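You operate a simulated robot arm through the tools that you are given. There is no shell and no other tool. Be economical: measure what you need, move in short steps, check, and stop when the job is done.

You are at the controls of a simulated robot arm. One attempt, no reset.

TASK
Reject the cracked ball, pass the green check ball, recount the green tray.
Fine: cracked ball in the red reject box; reset the tally, then one press for each ball in the green check tray.

The check looks at the end state, three seconds after you hand in, the way a careful person would. Anything else that was tipped, shoved, dropped, spilled or broken makes it a failure.

THE ROBOT
A 6-joint arm with a two-finger parallel gripper, fixed in place. Base frame: the origin is at the foot of the arm, x ahead of it, y to its left, z up; the work surface is at about z = 81.6. Readings come in cm, degrees, newtons and seconds.
With the tool pointing down near the work surface it reaches from about 26 to 68 cm from the base axis. Its first joint turns from -66.0 to 66.0 degrees. Payload 2.9 kg.
The tool frame sits at the grasp point between the pads (the TCP): z along the fingers, y along the line on which they close. The tips reach 3 cm beyond it. The gripper opens to 11 cm. The fingers are 2 cm wide and 1 cm thick; the gripper's body (4.8 by 11.2 cm) begins 5.5 cm behind the TCP.
Orientation is that of the tool frame in the base frame, as a unit quaternion [w, x, y, z]. With the fingers straight down and closing along the base's y, the tool's x points along the base's -x, its y along +y and its z along -z.

THE INTERFACE
- The arm moves only by the tool move_arm. Its argument "rows" is a list that holds one entry, the list of rows, each a list of 7 numbers: the turn, a rotation vector about the base's x, y, z in degrees, then the shift along the base's x, y, z in m, then the opening, from 0 (shut) to 1 (fully open). In form: [[[rx, ry, rz, tx, ty, tz, jaw], ...]]. A call has 1 to 12 rows; each row shifts and turns the commanded pose from where the row before left it. Rows are played at 5 a second. More than 5 cm and 8.6 degrees between two rows, or a gripper value outside its range, and nothing of the call is played. A pose out of reach is approached as far as the arm can. The call stops where the force on the tool passes 80 N (or 10 N more than at its start, if that is more) or the arm is blocked; 0.2 s more then pass. The fingers move at their own pace (about 10.8 cm/s each) and stop on an object; they squeeze with about 27 N. The grip force told is the motor's: it shows also when the fingers shut on nothing. Time passes only in rows, and 0.2 s behind the last, so rows that do not move let the fingers close. It gives the time, the measured TCP pose, the force on the tool (base axes), the opening and the grip force at its end, in the units of the frame above (readings bear some noise), and new pictures: "show" is both (left out), scene, wrist or none.
- Cameras (640 x 400 px; columns grow to the right, rows downward): "scene" is fixed at [8.06, 44.35, 140.91]; the picture's right is [-0.79, -0.62, 0.00], its down [-0.30, 0.38, -0.88] and it looks along [0.54, -0.69, -0.48] (base axes); focal length 311 px, centre (320, 200). "wrist" rides on the gripper at [7.2, 1.7, -10.3] in the tool frame; the picture's right is [-0.23, 0.97, 0.00], its down [-0.76, -0.18, -0.62] and it looks along [-0.61, -0.14, 0.78] (tool axes); focal length 222 px, centre (320, 200). There is no depth. A picture from a camera that has moved, and an enlarged one, comes with that camera's place and axes in the base frame and with its lens. The place of the scene camera against the robot may be out by one fixed shift of up to 2.5 cm in any direction.
- inspect(camera, box): a new picture of the part [left, top, right, bottom] of that camera's present view, enlarged. The clock stands still meanwhile.
- finish_job(): hands the job in; it is judged then, once.

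Work in short steps. Places have to be worked out from the pictures, the camera data and where the tool is seen: move nearer, look again, correct. Check each grasp and each placing, and mend what went wrong. You have 120 turns and 170 pictures in all, those below and enlarged ones among them. Open the gripper and draw the arm clear of the work before you hand the job in, unless the task says otherwise; then end with one line.

The tools are called after "Emit:" as name(argument=value, ...) on one line, values as JSON. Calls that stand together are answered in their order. move_arm: Moves the arm, as the interface text tells. Its arguments: {"type":"object","properties":{"rows":{"type":"array"},"show":{"type":"string","enum":["both","scene","wrist","none"]}},"required":["rows"]} The other tools are called the same way: inspect (camera, box) takes an enlarged picture of a part of a camera's view; finish_job () hands the job in.

At the start:

```text
clock: 0.0
tcp_pos: [35.84, 3.27, 114.73]
orientation: [0.0, 0.0, 1.0, 0.0]
wrist_force: [0.0, -1.0, 0.2]
grip_width: 10.98
gripper_force: 0.1
```

scene: 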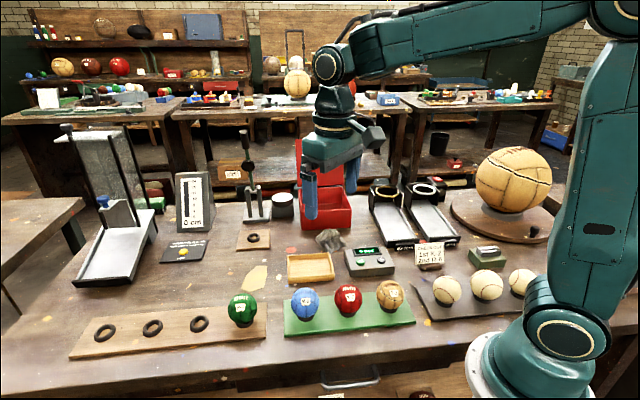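
wrist: 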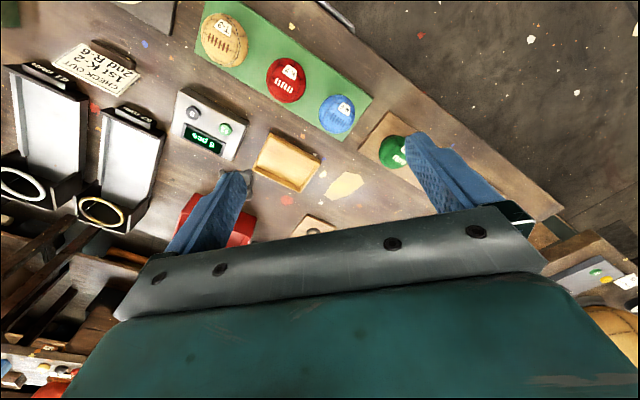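

I'll enlarge the relevant scene areas to identify the cracked ball, the tally, the trays and the sign.

Emit:
inspect(camera="scene", box=[260, 220, 440, 340])

Emit:
inspect(camera="scene", box=[390, 140, 570, 330])

Emit:
inspect(camera="scene", box=[60, 120, 270, 360])

Emit:
inspect(camera="wrist", box=[160, 0, 440, 200])

Emit:
inspect(camera="wrist", box=[0, 0, 260, 200])

```text
3.33 times, centred on (350, 280) of scene
camera zoom: at [8.06, 44.35, 140.91], right [-0.79, -0.62, 0.0], down [-0.3, 0.38, -0.88], along [0.54, -0.69, -0.48], focal length 1035 px, centre (220, -67)
```

zoom: 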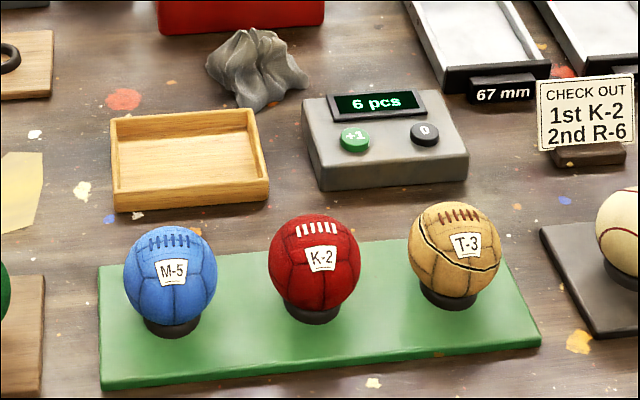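

```text
2.11 times, centred on (480, 235) of scene
camera zoom: at [8.06, 44.35, 140.91], right [-0.79, -0.62, 0.0], down [-0.3, 0.38, -0.88], along [0.54, -0.69, -0.48], focal length 654 px, centre (-17, 126)
```

zoom: 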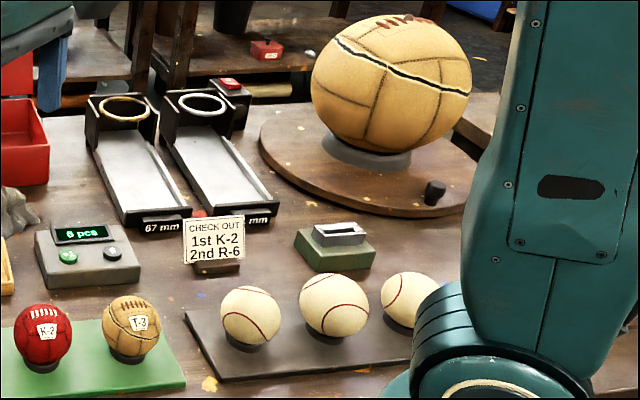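

```text
1.67 times, centred on (165, 240) of scene
camera zoom: at [8.06, 44.35, 140.91], right [-0.79, -0.62, 0.0], down [-0.3, 0.38, -0.88], along [0.54, -0.69, -0.48], focal length 518 px, centre (578, 133)
```

zoom: 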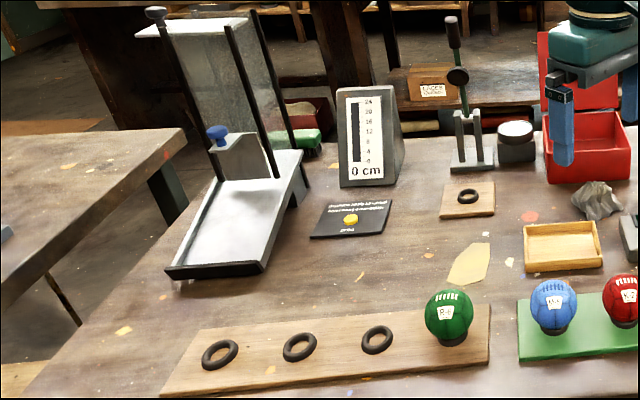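

```text
2.00 times, centred on (300, 100) of wrist
camera zoom: at [28.71, 4.95, 125.17], right [0.23, 0.97, 0.0], down [0.76, -0.18, 0.62], along [0.61, -0.14, -0.78], focal length 444 px, centre (360, 400)
```

zoom: 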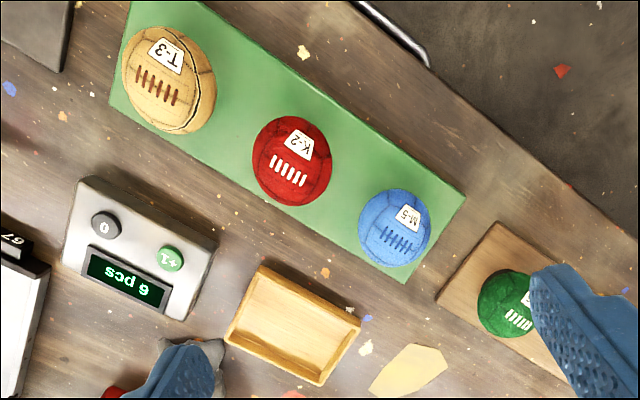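

```text
2.00 times, centred on (130, 100) of wrist
camera zoom: at [28.71, 4.95, 125.17], right [0.23, 0.97, 0.0], down [0.76, -0.18, 0.62], along [0.61, -0.14, -0.78], focal length 444 px, centre (700, 400)
```

zoom: 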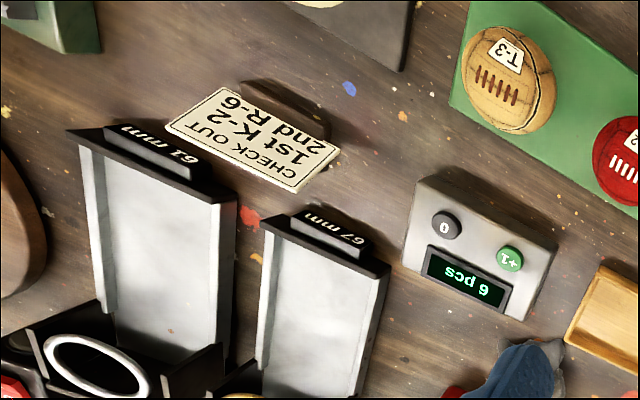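

I need to read the remaining labels (black plate with the yellow spot, reject box, small blue box) before deciding what "pass" means here.

Emit:
inspect(camera="scene", box=[150, 225, 220, 270])

Emit:
inspect(camera="scene", box=[220, 120, 380, 260])

Emit:
inspect(camera="scene", box=[360, 165, 460, 255])

Emit:
inspect(camera="scene", box=[220, 270, 420, 340])

Emit:
inspect(camera="wrist", box=[540, 230, 640, 320])

```text
8.89 times, centred on (185, 248) of scene
camera zoom: at [8.06, 44.35, 140.91], right [-0.79, -0.62, 0.0], down [-0.3, 0.38, -0.88], along [0.54, -0.69, -0.48], focal length 2761 px, centre (1520, -222)
```

zoom: 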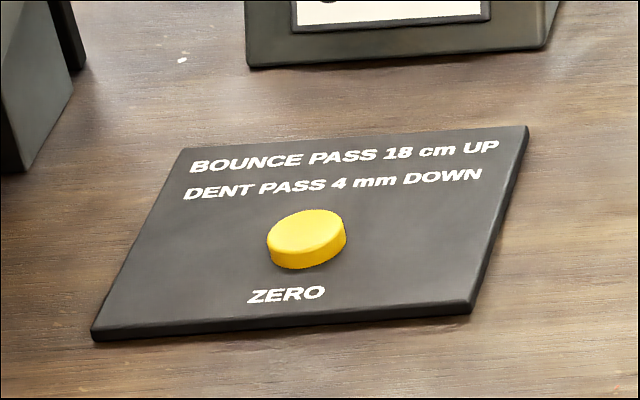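

```text
2.86 times, centred on (300, 190) of scene
camera zoom: at [8.06, 44.35, 140.91], right [-0.79, -0.62, 0.0], down [-0.3, 0.38, -0.88], along [0.54, -0.69, -0.48], focal length 888 px, centre (377, 229)
```

zoom: 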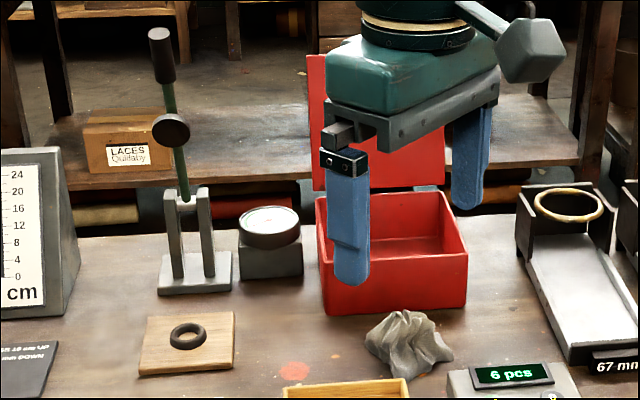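

```text
4.44 times, centred on (410, 210) of scene
camera zoom: at [8.06, 44.35, 140.91], right [-0.79, -0.62, 0.0], down [-0.3, 0.38, -0.88], along [0.54, -0.69, -0.48], focal length 1380 px, centre (-80, 156)
```

zoom: 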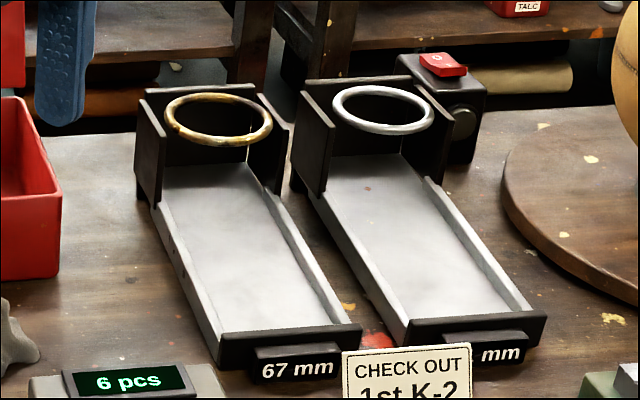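

```text
3.20 times, centred on (320, 305) of scene
camera zoom: at [8.06, 44.35, 140.91], right [-0.79, -0.62, 0.0], down [-0.3, 0.38, -0.88], along [0.54, -0.69, -0.48], focal length 994 px, centre (320, -136)
```

zoom: 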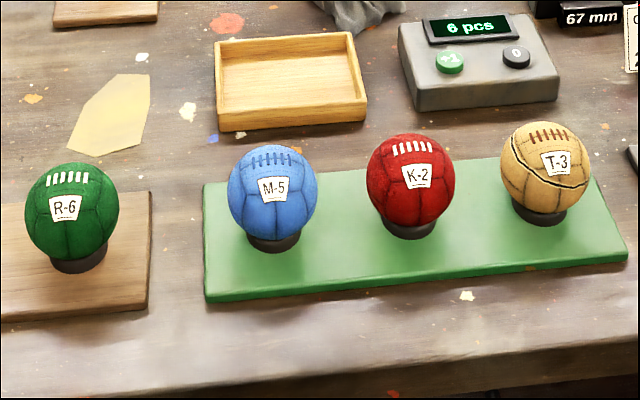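

```text
4.44 times, centred on (590, 275) of wrist
camera zoom: at [28.71, 4.95, 125.17], right [0.23, 0.97, 0.0], down [0.76, -0.18, 0.62], along [0.61, -0.14, -0.78], focal length 987 px, centre (-880, -133)
```

zoom: 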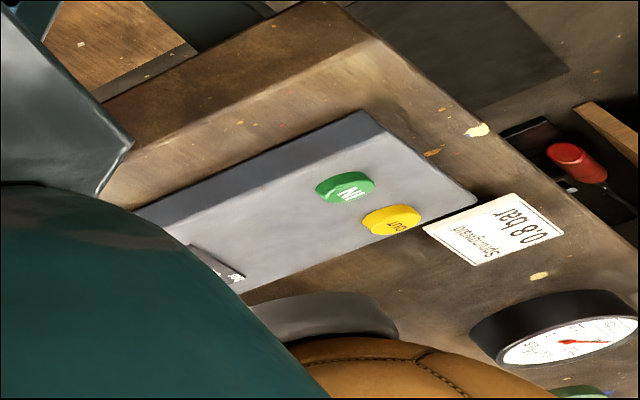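

The bench holds several stations, and T-3 (tan, dark open line) is the cracked ball on the green board. R-6 is green and sits on the wooden rack. I'll swing right to see the red box, the tally and the far sides of the objects.

Emit:
move_arm(rows=[[[0, 0, 0, 0, -0.048, 0, 1], [0, 0, 0, 0, -0.048, 0, 1], [0, 0, 0, 0, -0.048, 0, 1], [0, 0, 0, 0, -0.048, 0, 1], [0, 0, 0, 0, 0, 0, 1]]])

```text
clock: 1.2
tcp_pos: [36.04, -15.99, 114.84]
orientation: [0.0, 0.0, 1.0, 0.0]
wrist_force: [-0.1, 0.5, 0.1]
grip_width: 11.0
gripper_force: 0.1
camera wrist: at [28.82, -14.22, 125.2], right [0.23, 0.97, 0.0], down [0.76, -0.18, 0.62], along [0.61, -0.14, -0.78], focal length 222 px, centre (320, 200)
```

scene: 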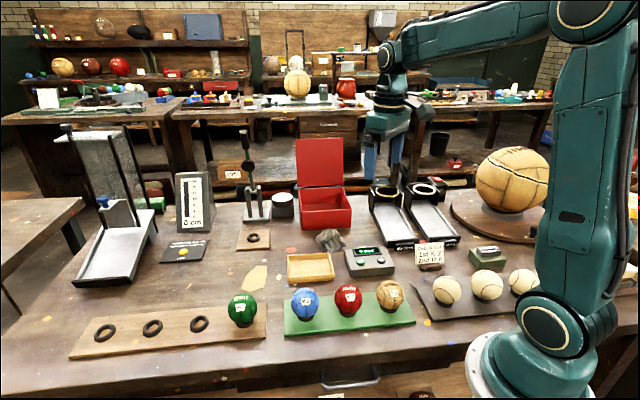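
wrist: 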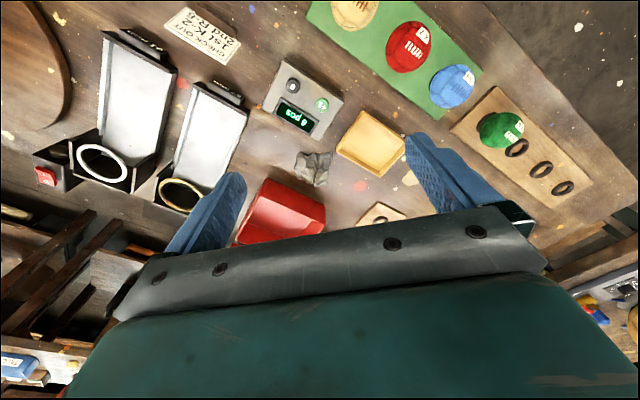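

The box has its lid standing open at the back. I'll enlarge the newly visible parts for labels or check marks.

Emit:
inspect(camera="wrist", box=[260, 0, 600, 220])

Emit:
inspect(camera="scene", box=[280, 130, 370, 235])

Emit:
inspect(camera="scene", box=[410, 230, 550, 320])

```text
1.82 times, centred on (430, 110) of wrist
camera zoom: at [28.82, -14.22, 125.2], right [0.23, 0.97, 0.0], down [0.76, -0.18, 0.62], along [0.61, -0.14, -0.78], focal length 404 px, centre (120, 364)
```

zoom: 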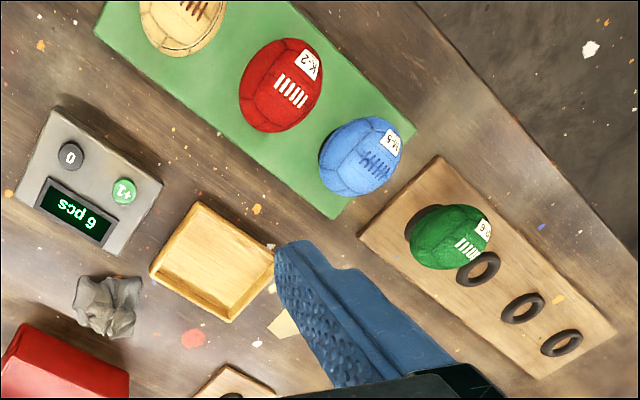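

```text
3.81 times, centred on (325, 182) of scene
camera zoom: at [8.06, 44.35, 140.91], right [-0.79, -0.62, 0.0], down [-0.3, 0.38, -0.88], along [0.54, -0.69, -0.48], focal length 1183 px, centre (301, 267)
```

zoom: 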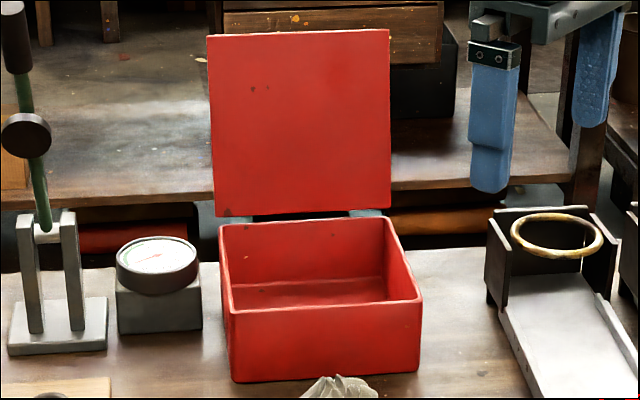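

```text
4.44 times, centred on (480, 275) of scene
camera zoom: at [8.06, 44.35, 140.91], right [-0.79, -0.62, 0.0], down [-0.3, 0.38, -0.88], along [0.54, -0.69, -0.48], focal length 1380 px, centre (-391, -133)
```

zoom: 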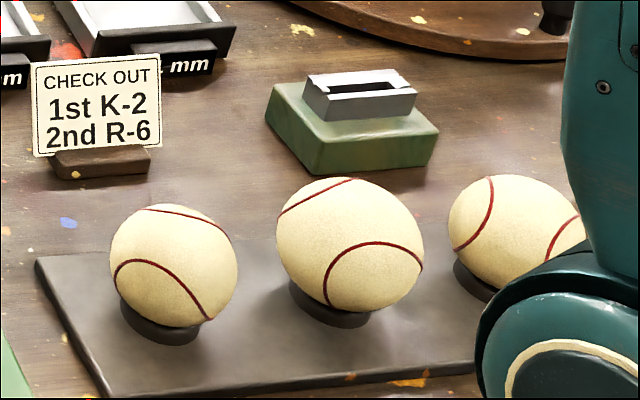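

No check marks anywhere, so "green check ball" is R-6. I read "pass" as the opposite of reject: R-6 goes into the seat T-3 frees on the green tray. Estimates: T-3 ≈ (27,-9), R-6 ≈ (51,15), centres ~z 86. I'll move above T-3 to refine.

Emit:
move_arm(rows=[[[0, 0, 0, -0.022, 0.018, -0.012, 1], [0, 0, 0, -0.022, 0.018, -0.025, 1], [0, 0, 0, -0.022, 0.018, -0.025, 1], [0, 0, 0, -0.022, 0.017, -0.025, 1], [0, 0, 0, 0, 0, 0, 1]]])

```text
clock: 2.4
tcp_pos: [27.19, -8.81, 105.77]
orientation: [-0.001, 0.0, 1.0, 0.0]
wrist_force: [-0.3, 0.2, -0.6]
grip_width: 11.02
gripper_force: 0.1
camera wrist: at [19.97, -7.17, 116.25], right [0.23, 0.97, 0.0], down [0.76, -0.18, 0.62], along [0.61, -0.14, -0.78], focal length 222 px, centre (320, 200)
```

scene: 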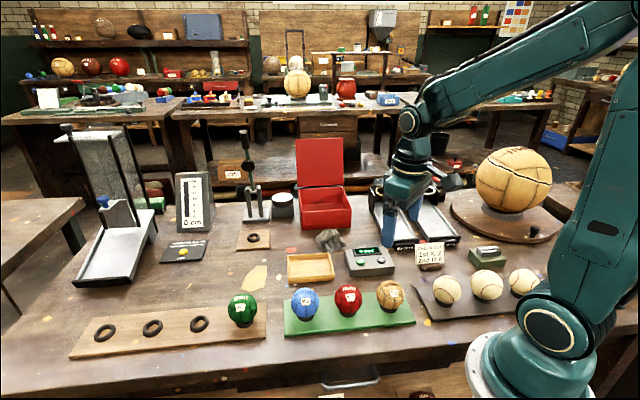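
wrist: 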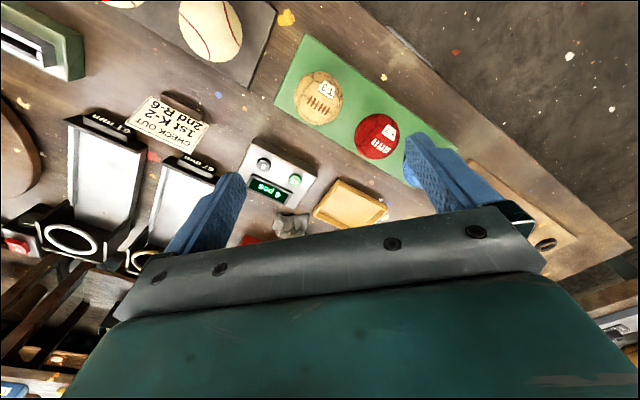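

Both views agree on T-3 at (27.1, -8.8), which is right under the TCP. I'll lower to z≈88 and look.

Emit:
move_arm(rows=[[[0, 0, 0, 0, 0, -0.045, 1], [0, 0, 0, 0, 0, -0.045, 1], [0, 0, 0, 0, 0, -0.045, 1], [0, 0, 0, 0, 0, -0.03, 1], [0, 0, 0, 0, 0, -0.01, 1], [0, 0, 0, 0, 0, 0, 1]]])

Emit:
inspect(camera="scene", box=[330, 230, 450, 330])

```text
clock: 3.8
tcp_pos: [27.0, -8.9, 88.69]
orientation: [0.0, 0.0, 1.0, 0.0]
wrist_force: [0.8, 0.2, 0.7]
grip_width: 11.03
gripper_force: 0.1
camera wrist: at [19.88, -7.11, 99.03], right [0.23, 0.97, 0.0], down [0.76, -0.18, 0.62], along [0.61, -0.14, -0.78], focal length 222 px, centre (320, 200)
```

scene: 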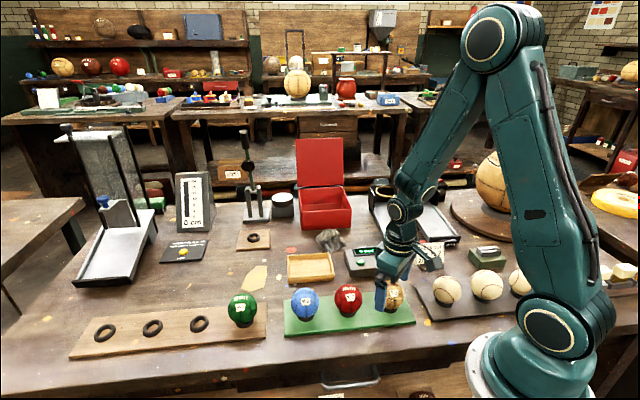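
wrist: 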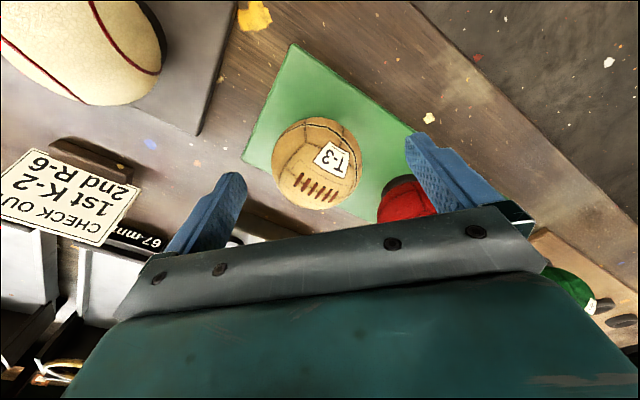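

```text
4.00 times, centred on (390, 280) of scene
camera zoom: at [8.06, 44.35, 140.91], right [-0.79, -0.62, 0.0], down [-0.3, 0.38, -0.88], along [0.54, -0.69, -0.48], focal length 1242 px, centre (40, -120)
```

zoom: 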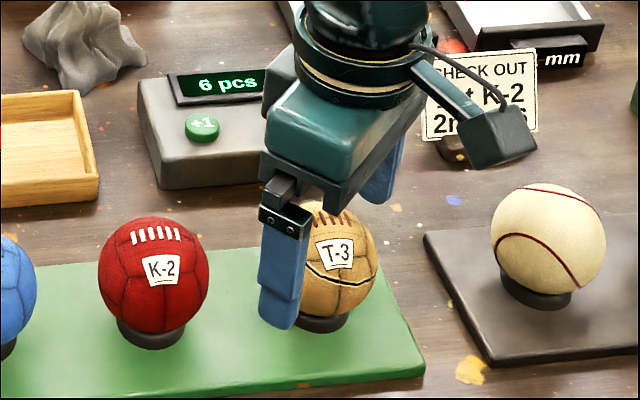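

Ball centre works out to about (27.0, -8.95, 86.0), with a diameter near 5.8. I'll lower 1.8 cm and close.

Emit:
move_arm(rows=[[[0, 0, 0, 0, 0, -0.01, 1], [0, 0, 0, 0, 0, -0.008, 1], [0, 0, 0, 0, 0, 0, 1], [0, 0, 0, 0, 0, 0, 0.6], [0, 0, 0, 0, 0, 0, 0.3], [0, 0, 0, 0, 0, 0, 0.3], [0, 0, 0, 0, 0, 0, 0.3]]], show="wrist")

```text
clock: 5.4
tcp_pos: [27.09, -8.97, 86.78]
orientation: [0.0, 0.0, 1.0, -0.001]
wrist_force: [0.0, -3.4, 1.4]
grip_width: 6.38
gripper_force: 26.6
camera wrist: at [19.86, -7.18, 97.2], right [0.23, 0.97, 0.0], down [0.76, -0.18, 0.62], along [0.61, -0.14, -0.78], focal length 222 px, centre (320, 200)
```

wrist: 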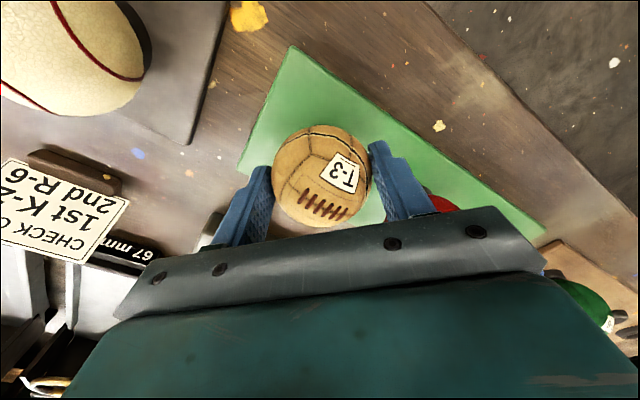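

The grip holds at 6.4 cm with 27 N. I'll lift straight up.

Emit:
move_arm(rows=[[[0, 0, 0, 0, 0, 0.02, 0.3], [0, 0, 0, 0, 0, 0.045, 0.3], [0, 0, 0, 0, 0, 0.045, 0.3], [0, 0, 0, 0, 0, 0.045, 0.3], [0, 0, 0, 0, 0, 0.045, 0.3], [0, 0, 0, 0, 0, 0, 0.3]]])

```text
clock: 6.8
tcp_pos: [27.21, -9.12, 106.91]
orientation: [-0.001, 0.0, 1.0, 0.001]
wrist_force: [0.1, -0.1, -1.4]
grip_width: 6.38
gripper_force: 26.9
camera wrist: at [20.0, -7.47, 117.25], right [0.23, 0.97, 0.0], down [0.76, -0.18, 0.62], along [0.61, -0.14, -0.78], focal length 222 px, centre (320, 200)
```

scene: 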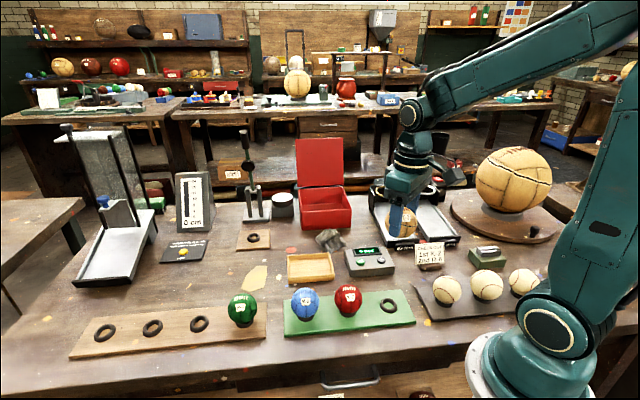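
wrist: 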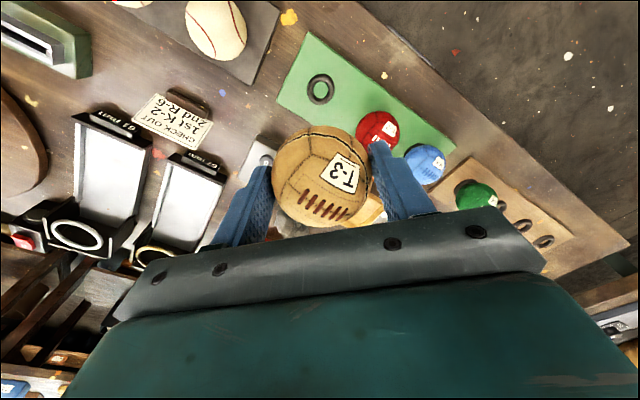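

The ball is held and the tray seat is empty. The red box's front-bottom edge runs (53.7,-32.3)–(64.8,-21.2), rim ~z 89. I'll carry the ball out at height and yaw the hand to line up with the box.

Emit:
move_arm(rows=[[[0, 0, -7.5, 0.038, -0.024, 0, 0.3], [0, 0, -7.5, 0.038, -0.024, 0, 0.3], [0, 0, -7.5, 0.038, -0.024, 0, 0.3], [0, 0, -7.5, 0.038, -0.024, 0, 0.3], [0, 0, -7.5, 0.038, -0.024, 0, 0.3], [0, 0, -7.5, 0.038, -0.024, 0, 0.3], [0, 0, 0, 0.038, -0.024, 0, 0.3], [0, 0, 0, 0, 0, 0, 0.3]]])

```text
clock: 8.6
tcp_pos: [53.65, -25.75, 107.02]
orientation: [-0.001, 0.382, 0.924, 0.001]
wrist_force: [1.1, -0.8, -1.8]
grip_width: 6.39
gripper_force: 26.8
camera wrist: at [49.83, -19.36, 117.31], right [0.85, 0.53, 0.0], down [0.41, -0.66, 0.62], along [0.33, -0.53, -0.78], focal length 222 px, centre (320, 200)
```

scene: 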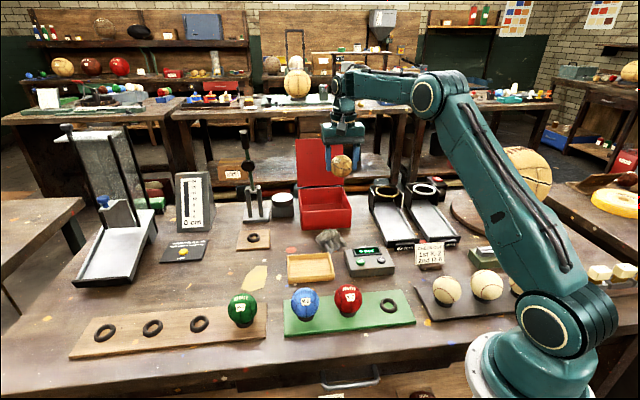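
wrist: 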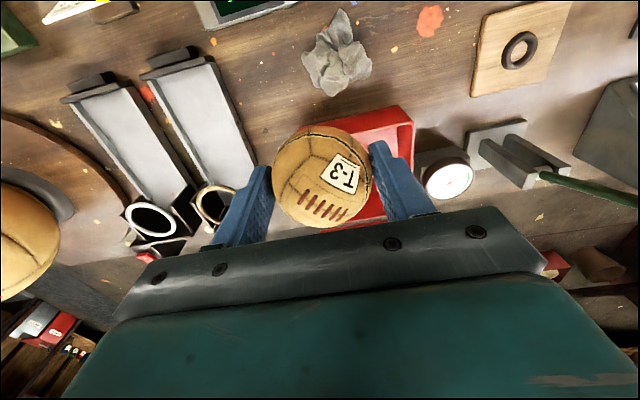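

The box corner re-measures at (65.2,-21.4), matching. I'll go out over the box toward (62,-31.5), lowering a bit, and see what reach I get.

Emit:
move_arm(rows=[[[0, 0, 0, 0.028, -0.02, -0.02, 0.3], [0, 0, 0, 0.028, -0.02, -0.02, 0.3], [0, 0, 0, 0.028, -0.018, -0.02, 0.3], [0, 0, 0, 0, 0, -0.02, 0.3], [0, 0, 0, 0, 0, 0, 0.3]]])

Emit:
inspect(camera="scene", box=[270, 130, 400, 250])

```text
clock: 9.8
tcp_pos: [59.8, -29.53, 98.15]
orientation: [0.0, 0.383, 0.924, 0.0]
wrist_force: [0.2, 0.1, -1.1]
grip_width: 6.34
gripper_force: 27.4
out of reach, approached as far as the arm can: row 3
camera wrist: at [55.96, -23.29, 108.66], right [0.85, 0.53, 0.0], down [0.41, -0.66, 0.62], along [0.33, -0.53, -0.78], focal length 222 px, centre (320, 200)
```

scene: 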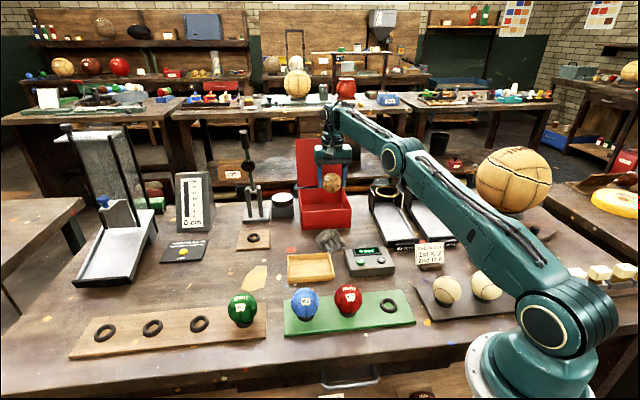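
wrist: 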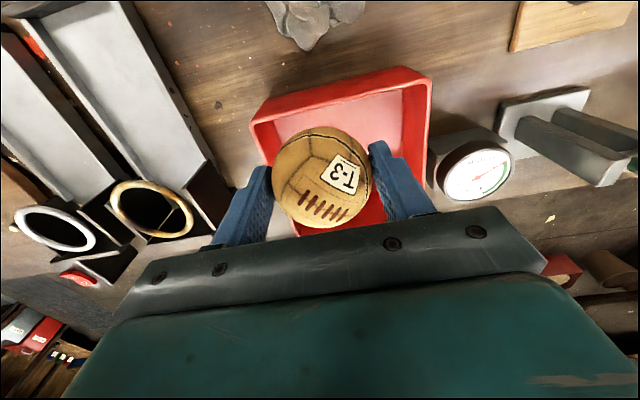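

```text
3.33 times, centred on (335, 190) of scene
camera zoom: at [8.06, 44.35, 140.91], right [-0.79, -0.62, 0.0], down [-0.3, 0.38, -0.88], along [0.54, -0.69, -0.48], focal length 1035 px, centre (270, 233)
```

zoom: 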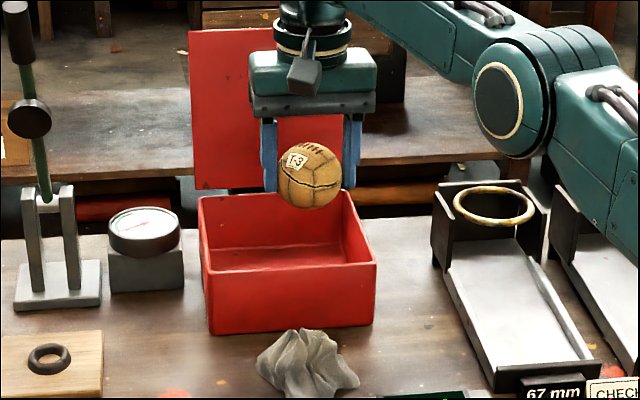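

The straight-down reach stops about 2.3 cm inside the front rim. I'll tilt the tool outward about the finger-closing axis to gain reach.

Emit:
move_arm(rows=[[[-5.8, -5.8, 0, 0, 0, 0, 0.3], [-5.8, -5.8, 0, 0, 0, 0, 0.3], [-5.8, -5.8, 0, 0, 0, 0, 0.3], [0, 0, 0, 0, 0, 0, 0.3]]])

Emit:
inspect(camera="scene", box=[270, 130, 400, 250])

```text
clock: 10.8
tcp_pos: [59.81, -29.63, 98.34]
orientation: [0.198, 0.374, 0.902, -0.082]
wrist_force: [-0.7, -0.2, -0.9]
grip_width: 6.39
gripper_force: 26.9
camera wrist: at [53.35, -20.65, 104.8], right [0.83, 0.54, 0.09], down [0.18, -0.43, 0.88], along [0.52, -0.72, -0.46], focal length 222 px, centre (320, 200)
```

scene: 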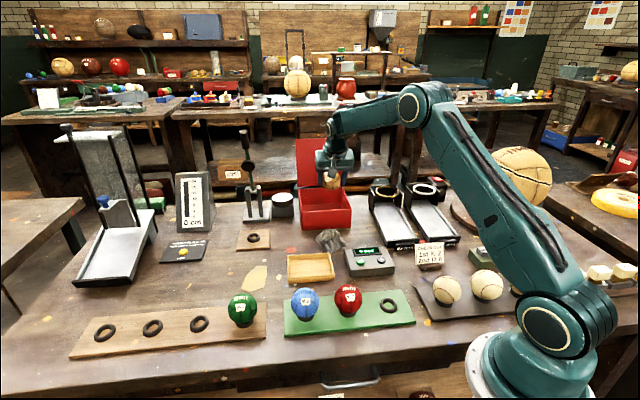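
wrist: 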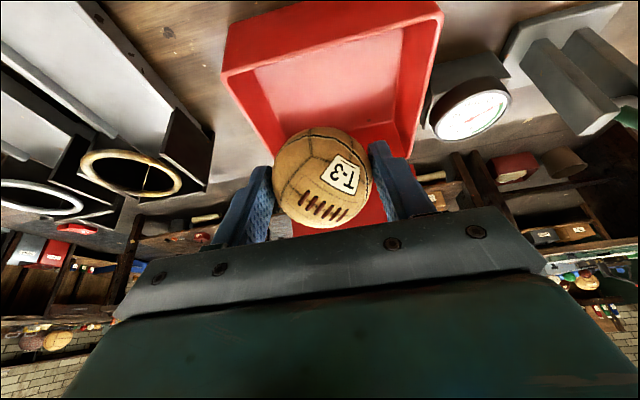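

```text
3.33 times, centred on (335, 190) of scene
camera zoom: at [8.06, 44.35, 140.91], right [-0.79, -0.62, 0.0], down [-0.3, 0.38, -0.88], along [0.54, -0.69, -0.48], focal length 1035 px, centre (270, 233)
```

zoom: 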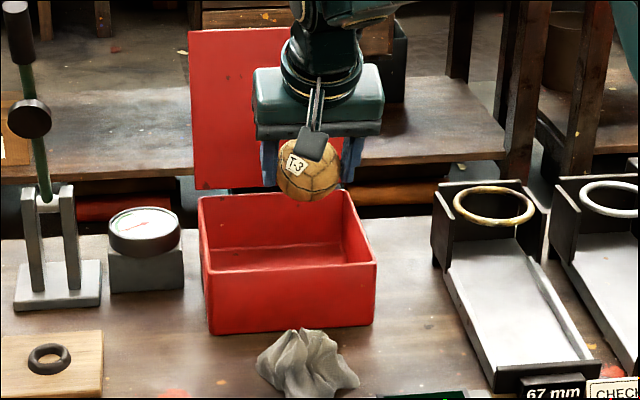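

The tilt freed reach. I'll move about 4 cm deeper into the box and lower to about z 91.

Emit:
move_arm(rows=[[[0, 0, 0, 0.018, -0.012, 0, 0.3], [0, 0, 0, 0.018, -0.012, -0.02, 0.3], [0, 0, 0, 0, 0, -0.035, 0.3], [0, 0, 0, 0, 0, -0.025, 0.3], [0, 0, 0, 0, 0, 0, 0.3]]])

Emit:
inspect(camera="scene", box=[270, 130, 400, 250])

```text
clock: 12.0
tcp_pos: [63.5, -31.76, 90.29]
orientation: [0.196, 0.375, 0.903, -0.081]
wrist_force: [-0.2, -0.8, -0.7]
grip_width: 6.37
gripper_force: 26.5
camera wrist: at [57.09, -22.93, 96.76], right [0.83, 0.54, 0.09], down [0.18, -0.43, 0.88], along [0.52, -0.72, -0.46], focal length 222 px, centre (320, 200)
```

scene: 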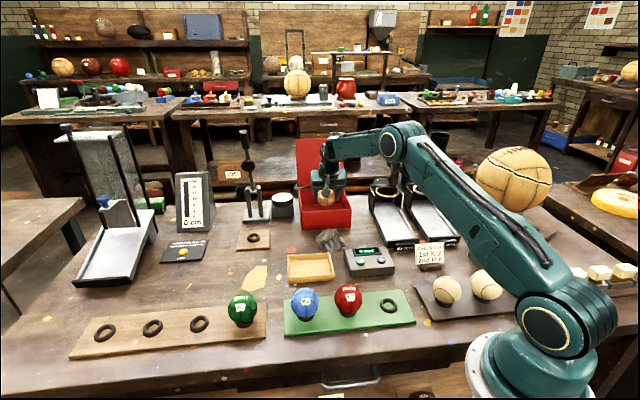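
wrist: 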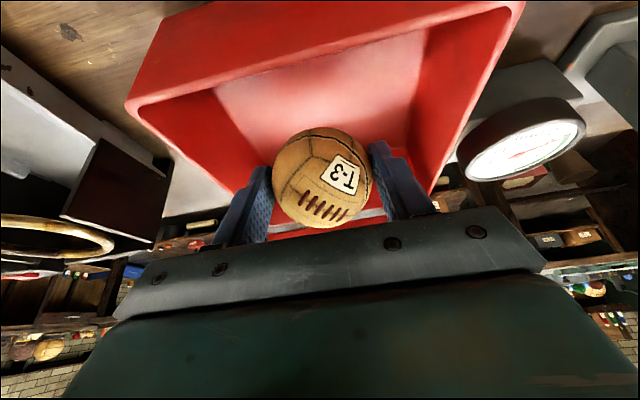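

```text
3.33 times, centred on (335, 190) of scene
camera zoom: at [8.06, 44.35, 140.91], right [-0.79, -0.62, 0.0], down [-0.3, 0.38, -0.88], along [0.54, -0.69, -0.48], focal length 1035 px, centre (270, 233)
```

zoom: 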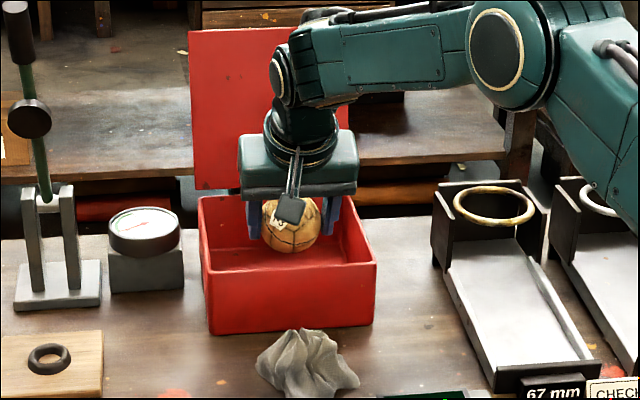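

The ball hangs inside the box walls. I'll lower 3 cm more and open slowly to limit the drop.

Emit:
move_arm(rows=[[[0, 0, 0, 0, 0, -0.015, 0.3], [0, 0, 0, 0, 0, -0.015, 0.3], [0, 0, 0, 0, 0, 0, 0.3], [0, 0, 0, 0, 0, 0, 0.62], [0, 0, 0, 0, 0, 0, 0.75], [0, 0, 0, 0, 0, 0, 0.75], [0, 0, 0, 0, 0, 0, 0.75]]])

Emit:
inspect(camera="scene", box=[270, 130, 400, 250])

```text
clock: 13.6
tcp_pos: [63.61, -32.12, 87.27]
orientation: [0.196, 0.374, 0.903, -0.082]
wrist_force: [-0.8, 0.3, 0.1]
grip_width: 8.23
gripper_force: 0.0
camera wrist: at [57.09, -23.04, 93.74], right [0.83, 0.54, 0.09], down [0.18, -0.43, 0.88], along [0.52, -0.72, -0.46], focal length 222 px, centre (320, 200)
```

scene: 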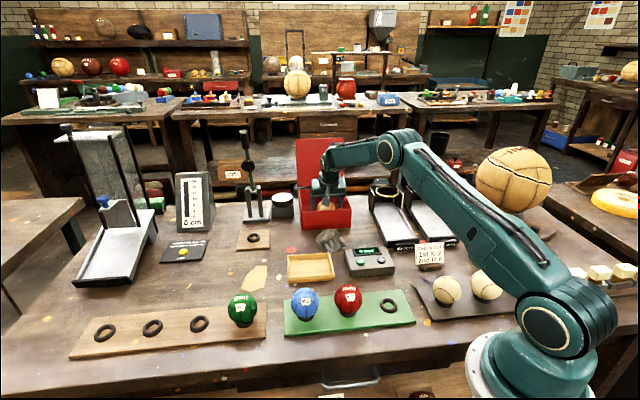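
wrist: 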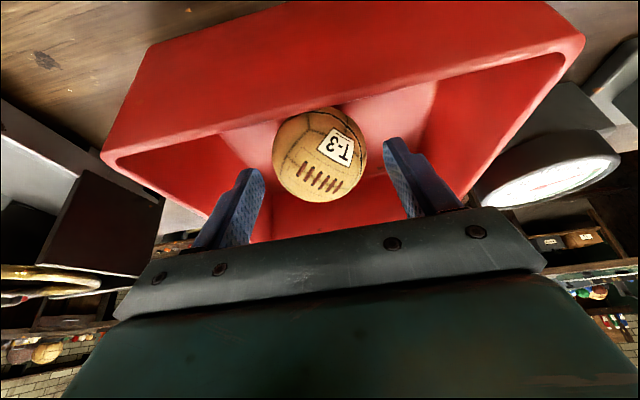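

```text
3.33 times, centred on (335, 190) of scene
camera zoom: at [8.06, 44.35, 140.91], right [-0.79, -0.62, 0.0], down [-0.3, 0.38, -0.88], along [0.54, -0.69, -0.48], focal length 1035 px, centre (270, 233)
```

zoom: 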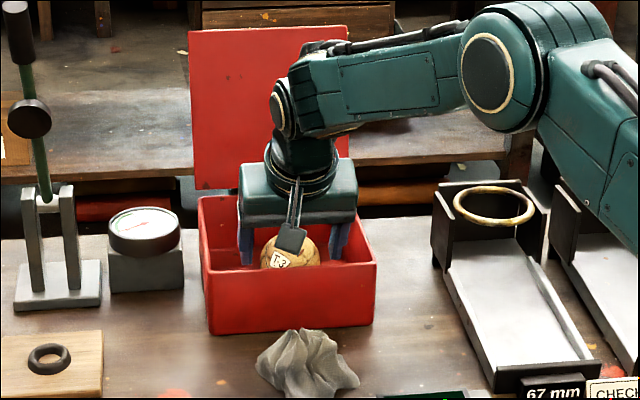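

The ball is released in the box. I'll rise straight up, then undo the tilt and yaw while heading toward R-6.

Emit:
move_arm(rows=[[[0, 0, 0, 0, 0, 0.03, 0.75], [0, 0, 0, 0, 0, 0.045, 0.75], [0, 0, 0, 0, 0, 0.045, 0.75], [0, 0, 0, -0.02, 0.02, 0.03, 0.75], [5.8, 5.8, 0, -0.03, 0.03, 0.01, 1], [5.8, 5.8, 0, -0.03, 0.03, 0, 1], [5.8, 5.8, 0, -0.02, 0.03, 0, 1], [0, 0, 7.5, 0, 0.045, 0, 1], [0, 0, 7.5, 0, 0.045, 0, 1], [0, 0, 7.5, 0, 0.045, 0, 1], [0, 0, 0, 0, 0, 0, 1]]])

Emit:
inspect(camera="scene", box=[270, 130, 400, 250])

```text
clock: 16.0
tcp_pos: [53.57, -7.87, 103.52]
orientation: [0.0, 0.194, 0.981, 0.0]
wrist_force: [-0.8, 0.2, 0.0]
grip_width: 11.01
gripper_force: 0.0
camera wrist: at [47.46, -3.4, 113.85], right [0.58, 0.81, 0.0], down [0.64, -0.45, 0.62], along [0.51, -0.36, -0.78], focal length 222 px, centre (320, 200)
```

scene: 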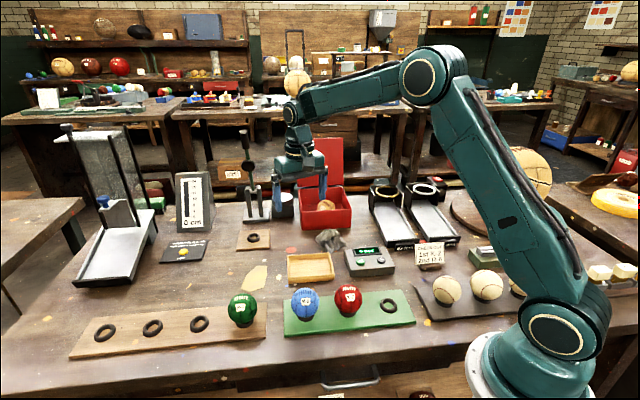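
wrist: 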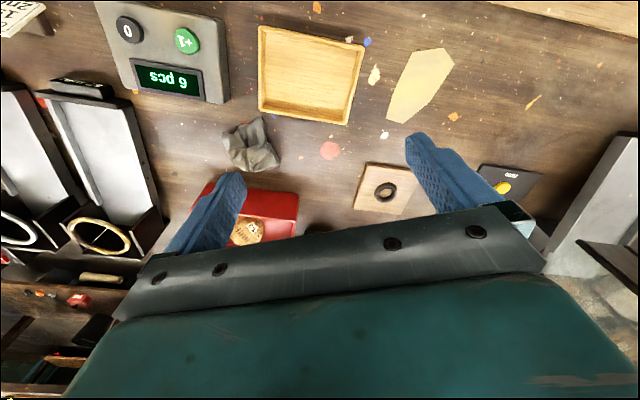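

```text
3.33 times, centred on (335, 190) of scene
camera zoom: at [8.06, 44.35, 140.91], right [-0.79, -0.62, 0.0], down [-0.3, 0.38, -0.88], along [0.54, -0.69, -0.48], focal length 1035 px, centre (270, 233)
```

zoom: 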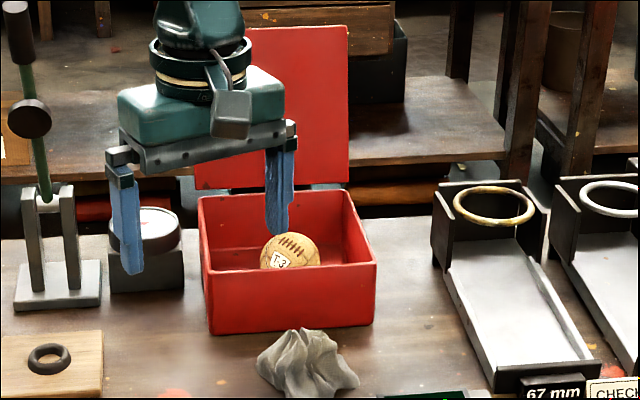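

T-3 rests in the red box. Now I'll go above R-6, estimated at (51,14.7), and undo the remaining yaw.

Emit:
move_arm(rows=[[[0, 0, 7.5, -0.005, 0.045, 0, 1], [0, 0, 7.5, -0.005, 0.045, 0, 1], [0, 0, 7.5, -0.005, 0.045, 0, 1], [0, 0, 0, -0.005, 0.045, 0, 1], [0, 0, 0, -0.005, 0.043, 0, 1], [0, 0, 0, 0, 0, 0, 1]]])

```text
clock: 17.4
tcp_pos: [51.02, 14.55, 103.52]
orientation: [0.0, 0.0, 1.0, 0.0]
wrist_force: [0.7, 0.1, -0.3]
grip_width: 10.99
gripper_force: 0.2
camera wrist: at [43.85, 16.4, 113.93], right [0.23, 0.97, 0.0], down [0.76, -0.18, 0.62], along [0.61, -0.14, -0.78], focal length 222 px, centre (320, 200)
```

scene: 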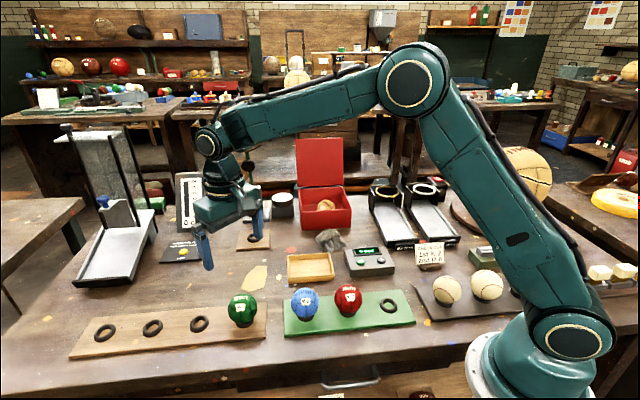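
wrist: 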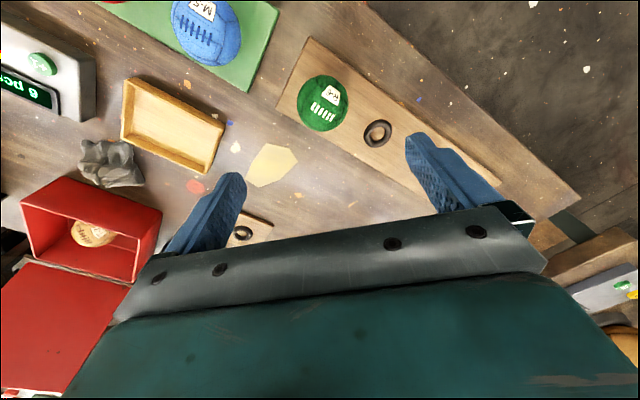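

R-6 refines to (51.2, 15.0). Lowering to z≈88 and checking.

Emit:
move_arm(rows=[[[0, 0, 0, 0.002, 0.004, -0.045, 1], [0, 0, 0, 0, 0, -0.045, 1], [0, 0, 0, 0, 0, -0.045, 1], [0, 0, 0, 0, 0, -0.018, 1], [0, 0, 0, 0, 0, 0, 1]]], show="wrist")

Emit:
inspect(camera="scene", box=[190, 240, 330, 340])

```text
clock: 18.6
tcp_pos: [51.22, 15.13, 88.29]
orientation: [0.0, 0.0, 1.0, 0.0]
wrist_force: [-0.5, -0.4, 0.4]
grip_width: 11.0
gripper_force: 0.1
camera wrist: at [44.09, 16.87, 98.66], right [0.23, 0.97, 0.0], down [0.76, -0.18, 0.62], along [0.61, -0.14, -0.78], focal length 222 px, centre (320, 200)
```

wrist: 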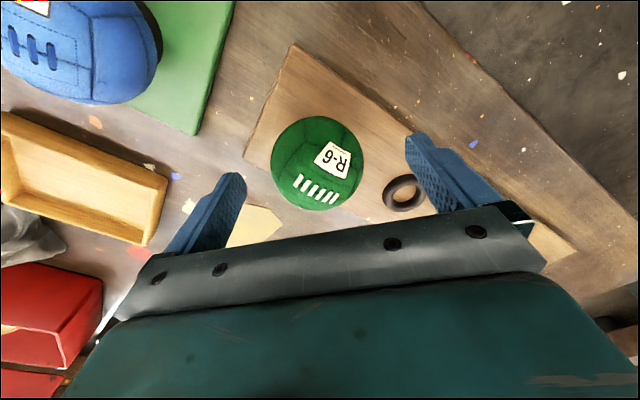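

```text
4.00 times, centred on (260, 290) of scene
camera zoom: at [8.06, 44.35, 140.91], right [-0.79, -0.62, 0.0], down [-0.3, 0.38, -0.88], along [0.54, -0.69, -0.48], focal length 1242 px, centre (560, -160)
```

zoom: 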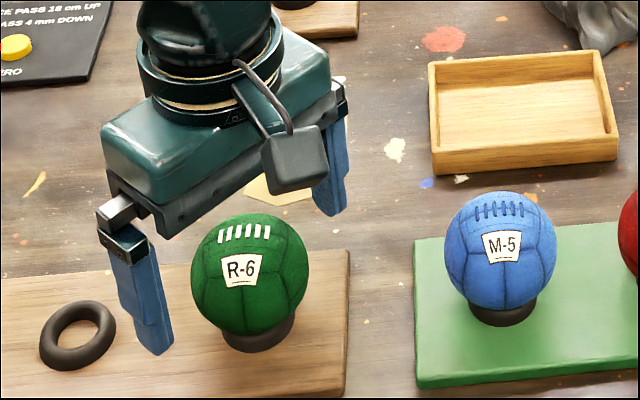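

The alignment matches the earlier T-3 grasp view. I'll lower 1.5 cm, close and lift.

Emit:
move_arm(rows=[[[0, 0, 0, 0, 0, -0.01, 1], [0, 0, 0, 0, 0, -0.005, 1], [0, 0, 0, 0, 0, 0, 1], [0, 0, 0, 0, 0, 0, 0.6], [0, 0, 0, 0, 0, 0, 0.3], [0, 0, 0, 0, 0, 0, 0.3], [0, 0, 0, 0, 0, 0, 0.3]]], show="wrist")

```text
clock: 20.2
tcp_pos: [51.11, 15.16, 86.66]
orientation: [0.0, 0.0, 1.0, 0.0]
wrist_force: [-1.3, -1.6, 1.2]
grip_width: 6.38
gripper_force: 27.1
camera wrist: at [43.98, 16.9, 97.07], right [0.23, 0.97, 0.0], down [0.76, -0.18, 0.62], along [0.61, -0.14, -0.78], focal length 222 px, centre (320, 200)
```

wrist: 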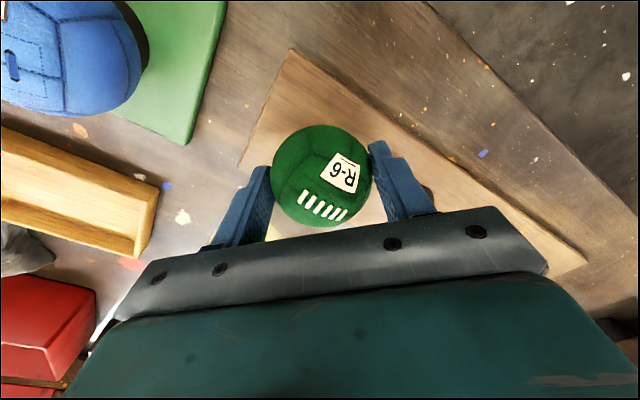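

R-6 is gripped the same way. I'll lift 16 cm and carry it to above the free seat at (27.05, -8.95).

Emit:
move_arm(rows=[[[0, 0, 0, 0, 0, 0.02, 0.3], [0, 0, 0, 0, 0, 0.045, 0.3], [0, 0, 0, 0, 0, 0.045, 0.3], [0, 0, 0, 0, 0, 0.045, 0.3], [0, 0, 0, -0.03, -0.03, 0, 0.3], [0, 0, 0, -0.03, -0.03, 0, 0.3], [0, 0, 0, -0.03, -0.03, 0, 0.3], [0, 0, 0, -0.03, -0.03, 0, 0.3], [0, 0, 0, -0.03, -0.03, 0, 0.3], [0, 0, 0, -0.03, -0.03, 0, 0.3], [0, 0, 0, -0.03, -0.03, 0, 0.3], [0, 0, 0, -0.0306, -0.0315, 0, 0.3]]], show="none")

Emit:
move_arm(rows=[[[0, 0, 0, 0, 0, 0, 0.3], [0, 0, 0, 0, 0, 0, 0.3]]])

```text
clock: 22.8
tcp_pos: [27.11, -8.81, 102.06]
orientation: [0.0, 0.0, 1.0, 0.0]
wrist_force: [0.0, 0.2, -2.1]
grip_width: 6.37
gripper_force: 26.5
```

```text
clock: 23.4
tcp_pos: [27.08, -8.8, 102.1]
orientation: [0.0, 0.0, 1.0, 0.0]
wrist_force: [-0.6, -0.3, -0.4]
grip_width: 6.37
gripper_force: 27.3
camera wrist: at [19.83, -7.14, 112.53], right [0.23, 0.97, 0.0], down [0.76, -0.18, 0.62], along [0.61, -0.14, -0.78], focal length 222 px, centre (320, 200)
```

scene: 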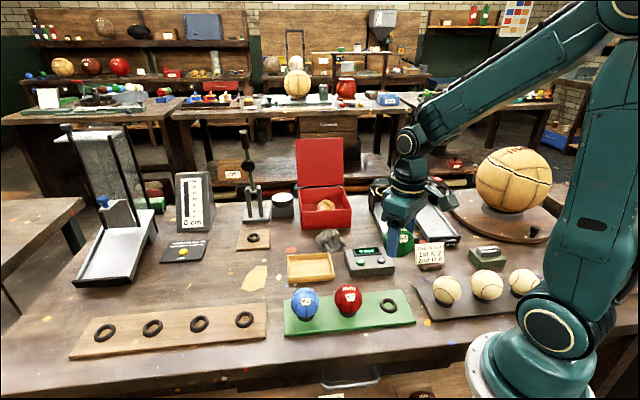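
wrist: 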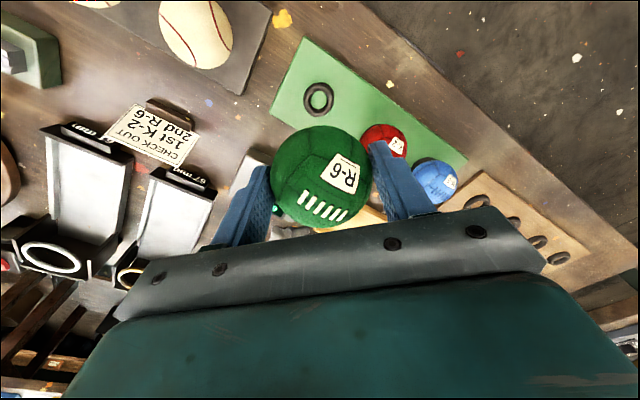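

The seat ring re-measures at (27.0, -8.85), directly under the ball. I'll lower nearly to the seat height (TCP ~86.8).

Emit:
move_arm(rows=[[[0, 0, 0, -0.0005, -0.001, -0.045, 0.3], [0, 0, 0, 0, 0, -0.045, 0.3], [0, 0, 0, 0, 0, -0.035, 0.3], [0, 0, 0, 0, 0, -0.015, 0.3], [0, 0, 0, 0, 0, -0.008, 0.3], [0, 0, 0, 0, 0, -0.004, 0.3], [0, 0, 0, 0, 0, 0, 0.3]]])

Emit:
inspect(camera="scene", box=[330, 230, 450, 330])

```text
clock: 25.0
tcp_pos: [27.11, -9.04, 86.78]
orientation: [0.0, 0.0, 1.0, -0.001]
wrist_force: [0.0, -1.0, -1.6]
grip_width: 6.38
gripper_force: 26.9
camera wrist: at [19.92, -7.28, 97.27], right [0.23, 0.97, 0.0], down [0.76, -0.18, 0.62], along [0.61, -0.14, -0.78], focal length 222 px, centre (320, 200)
```

scene: 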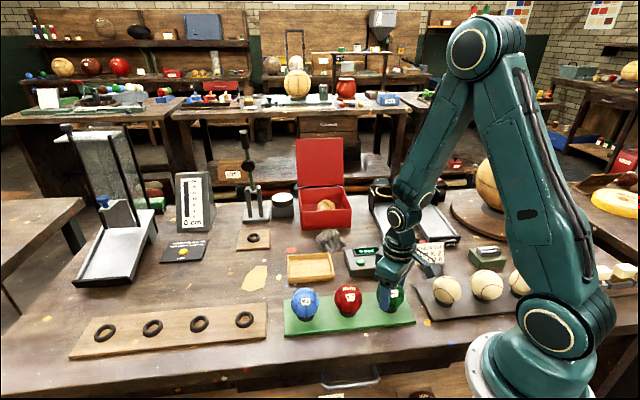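
wrist: 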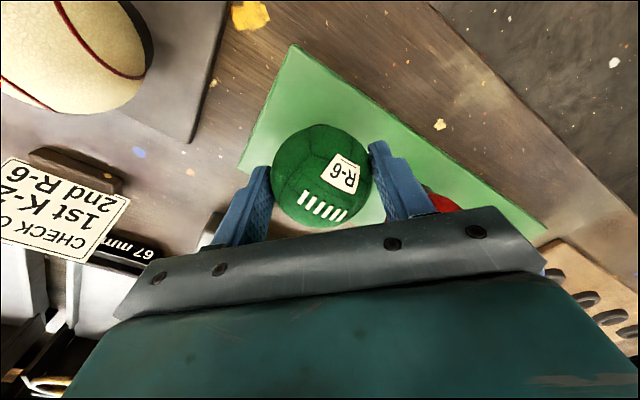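

```text
4.00 times, centred on (390, 280) of scene
camera zoom: at [8.06, 44.35, 140.91], right [-0.79, -0.62, 0.0], down [-0.3, 0.38, -0.88], along [0.54, -0.69, -0.48], focal length 1242 px, centre (40, -120)
```

zoom: 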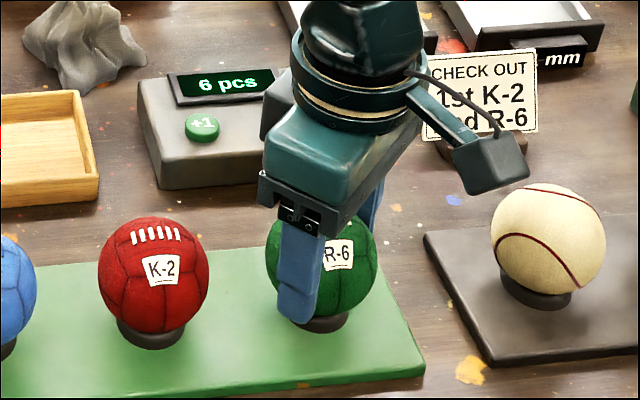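

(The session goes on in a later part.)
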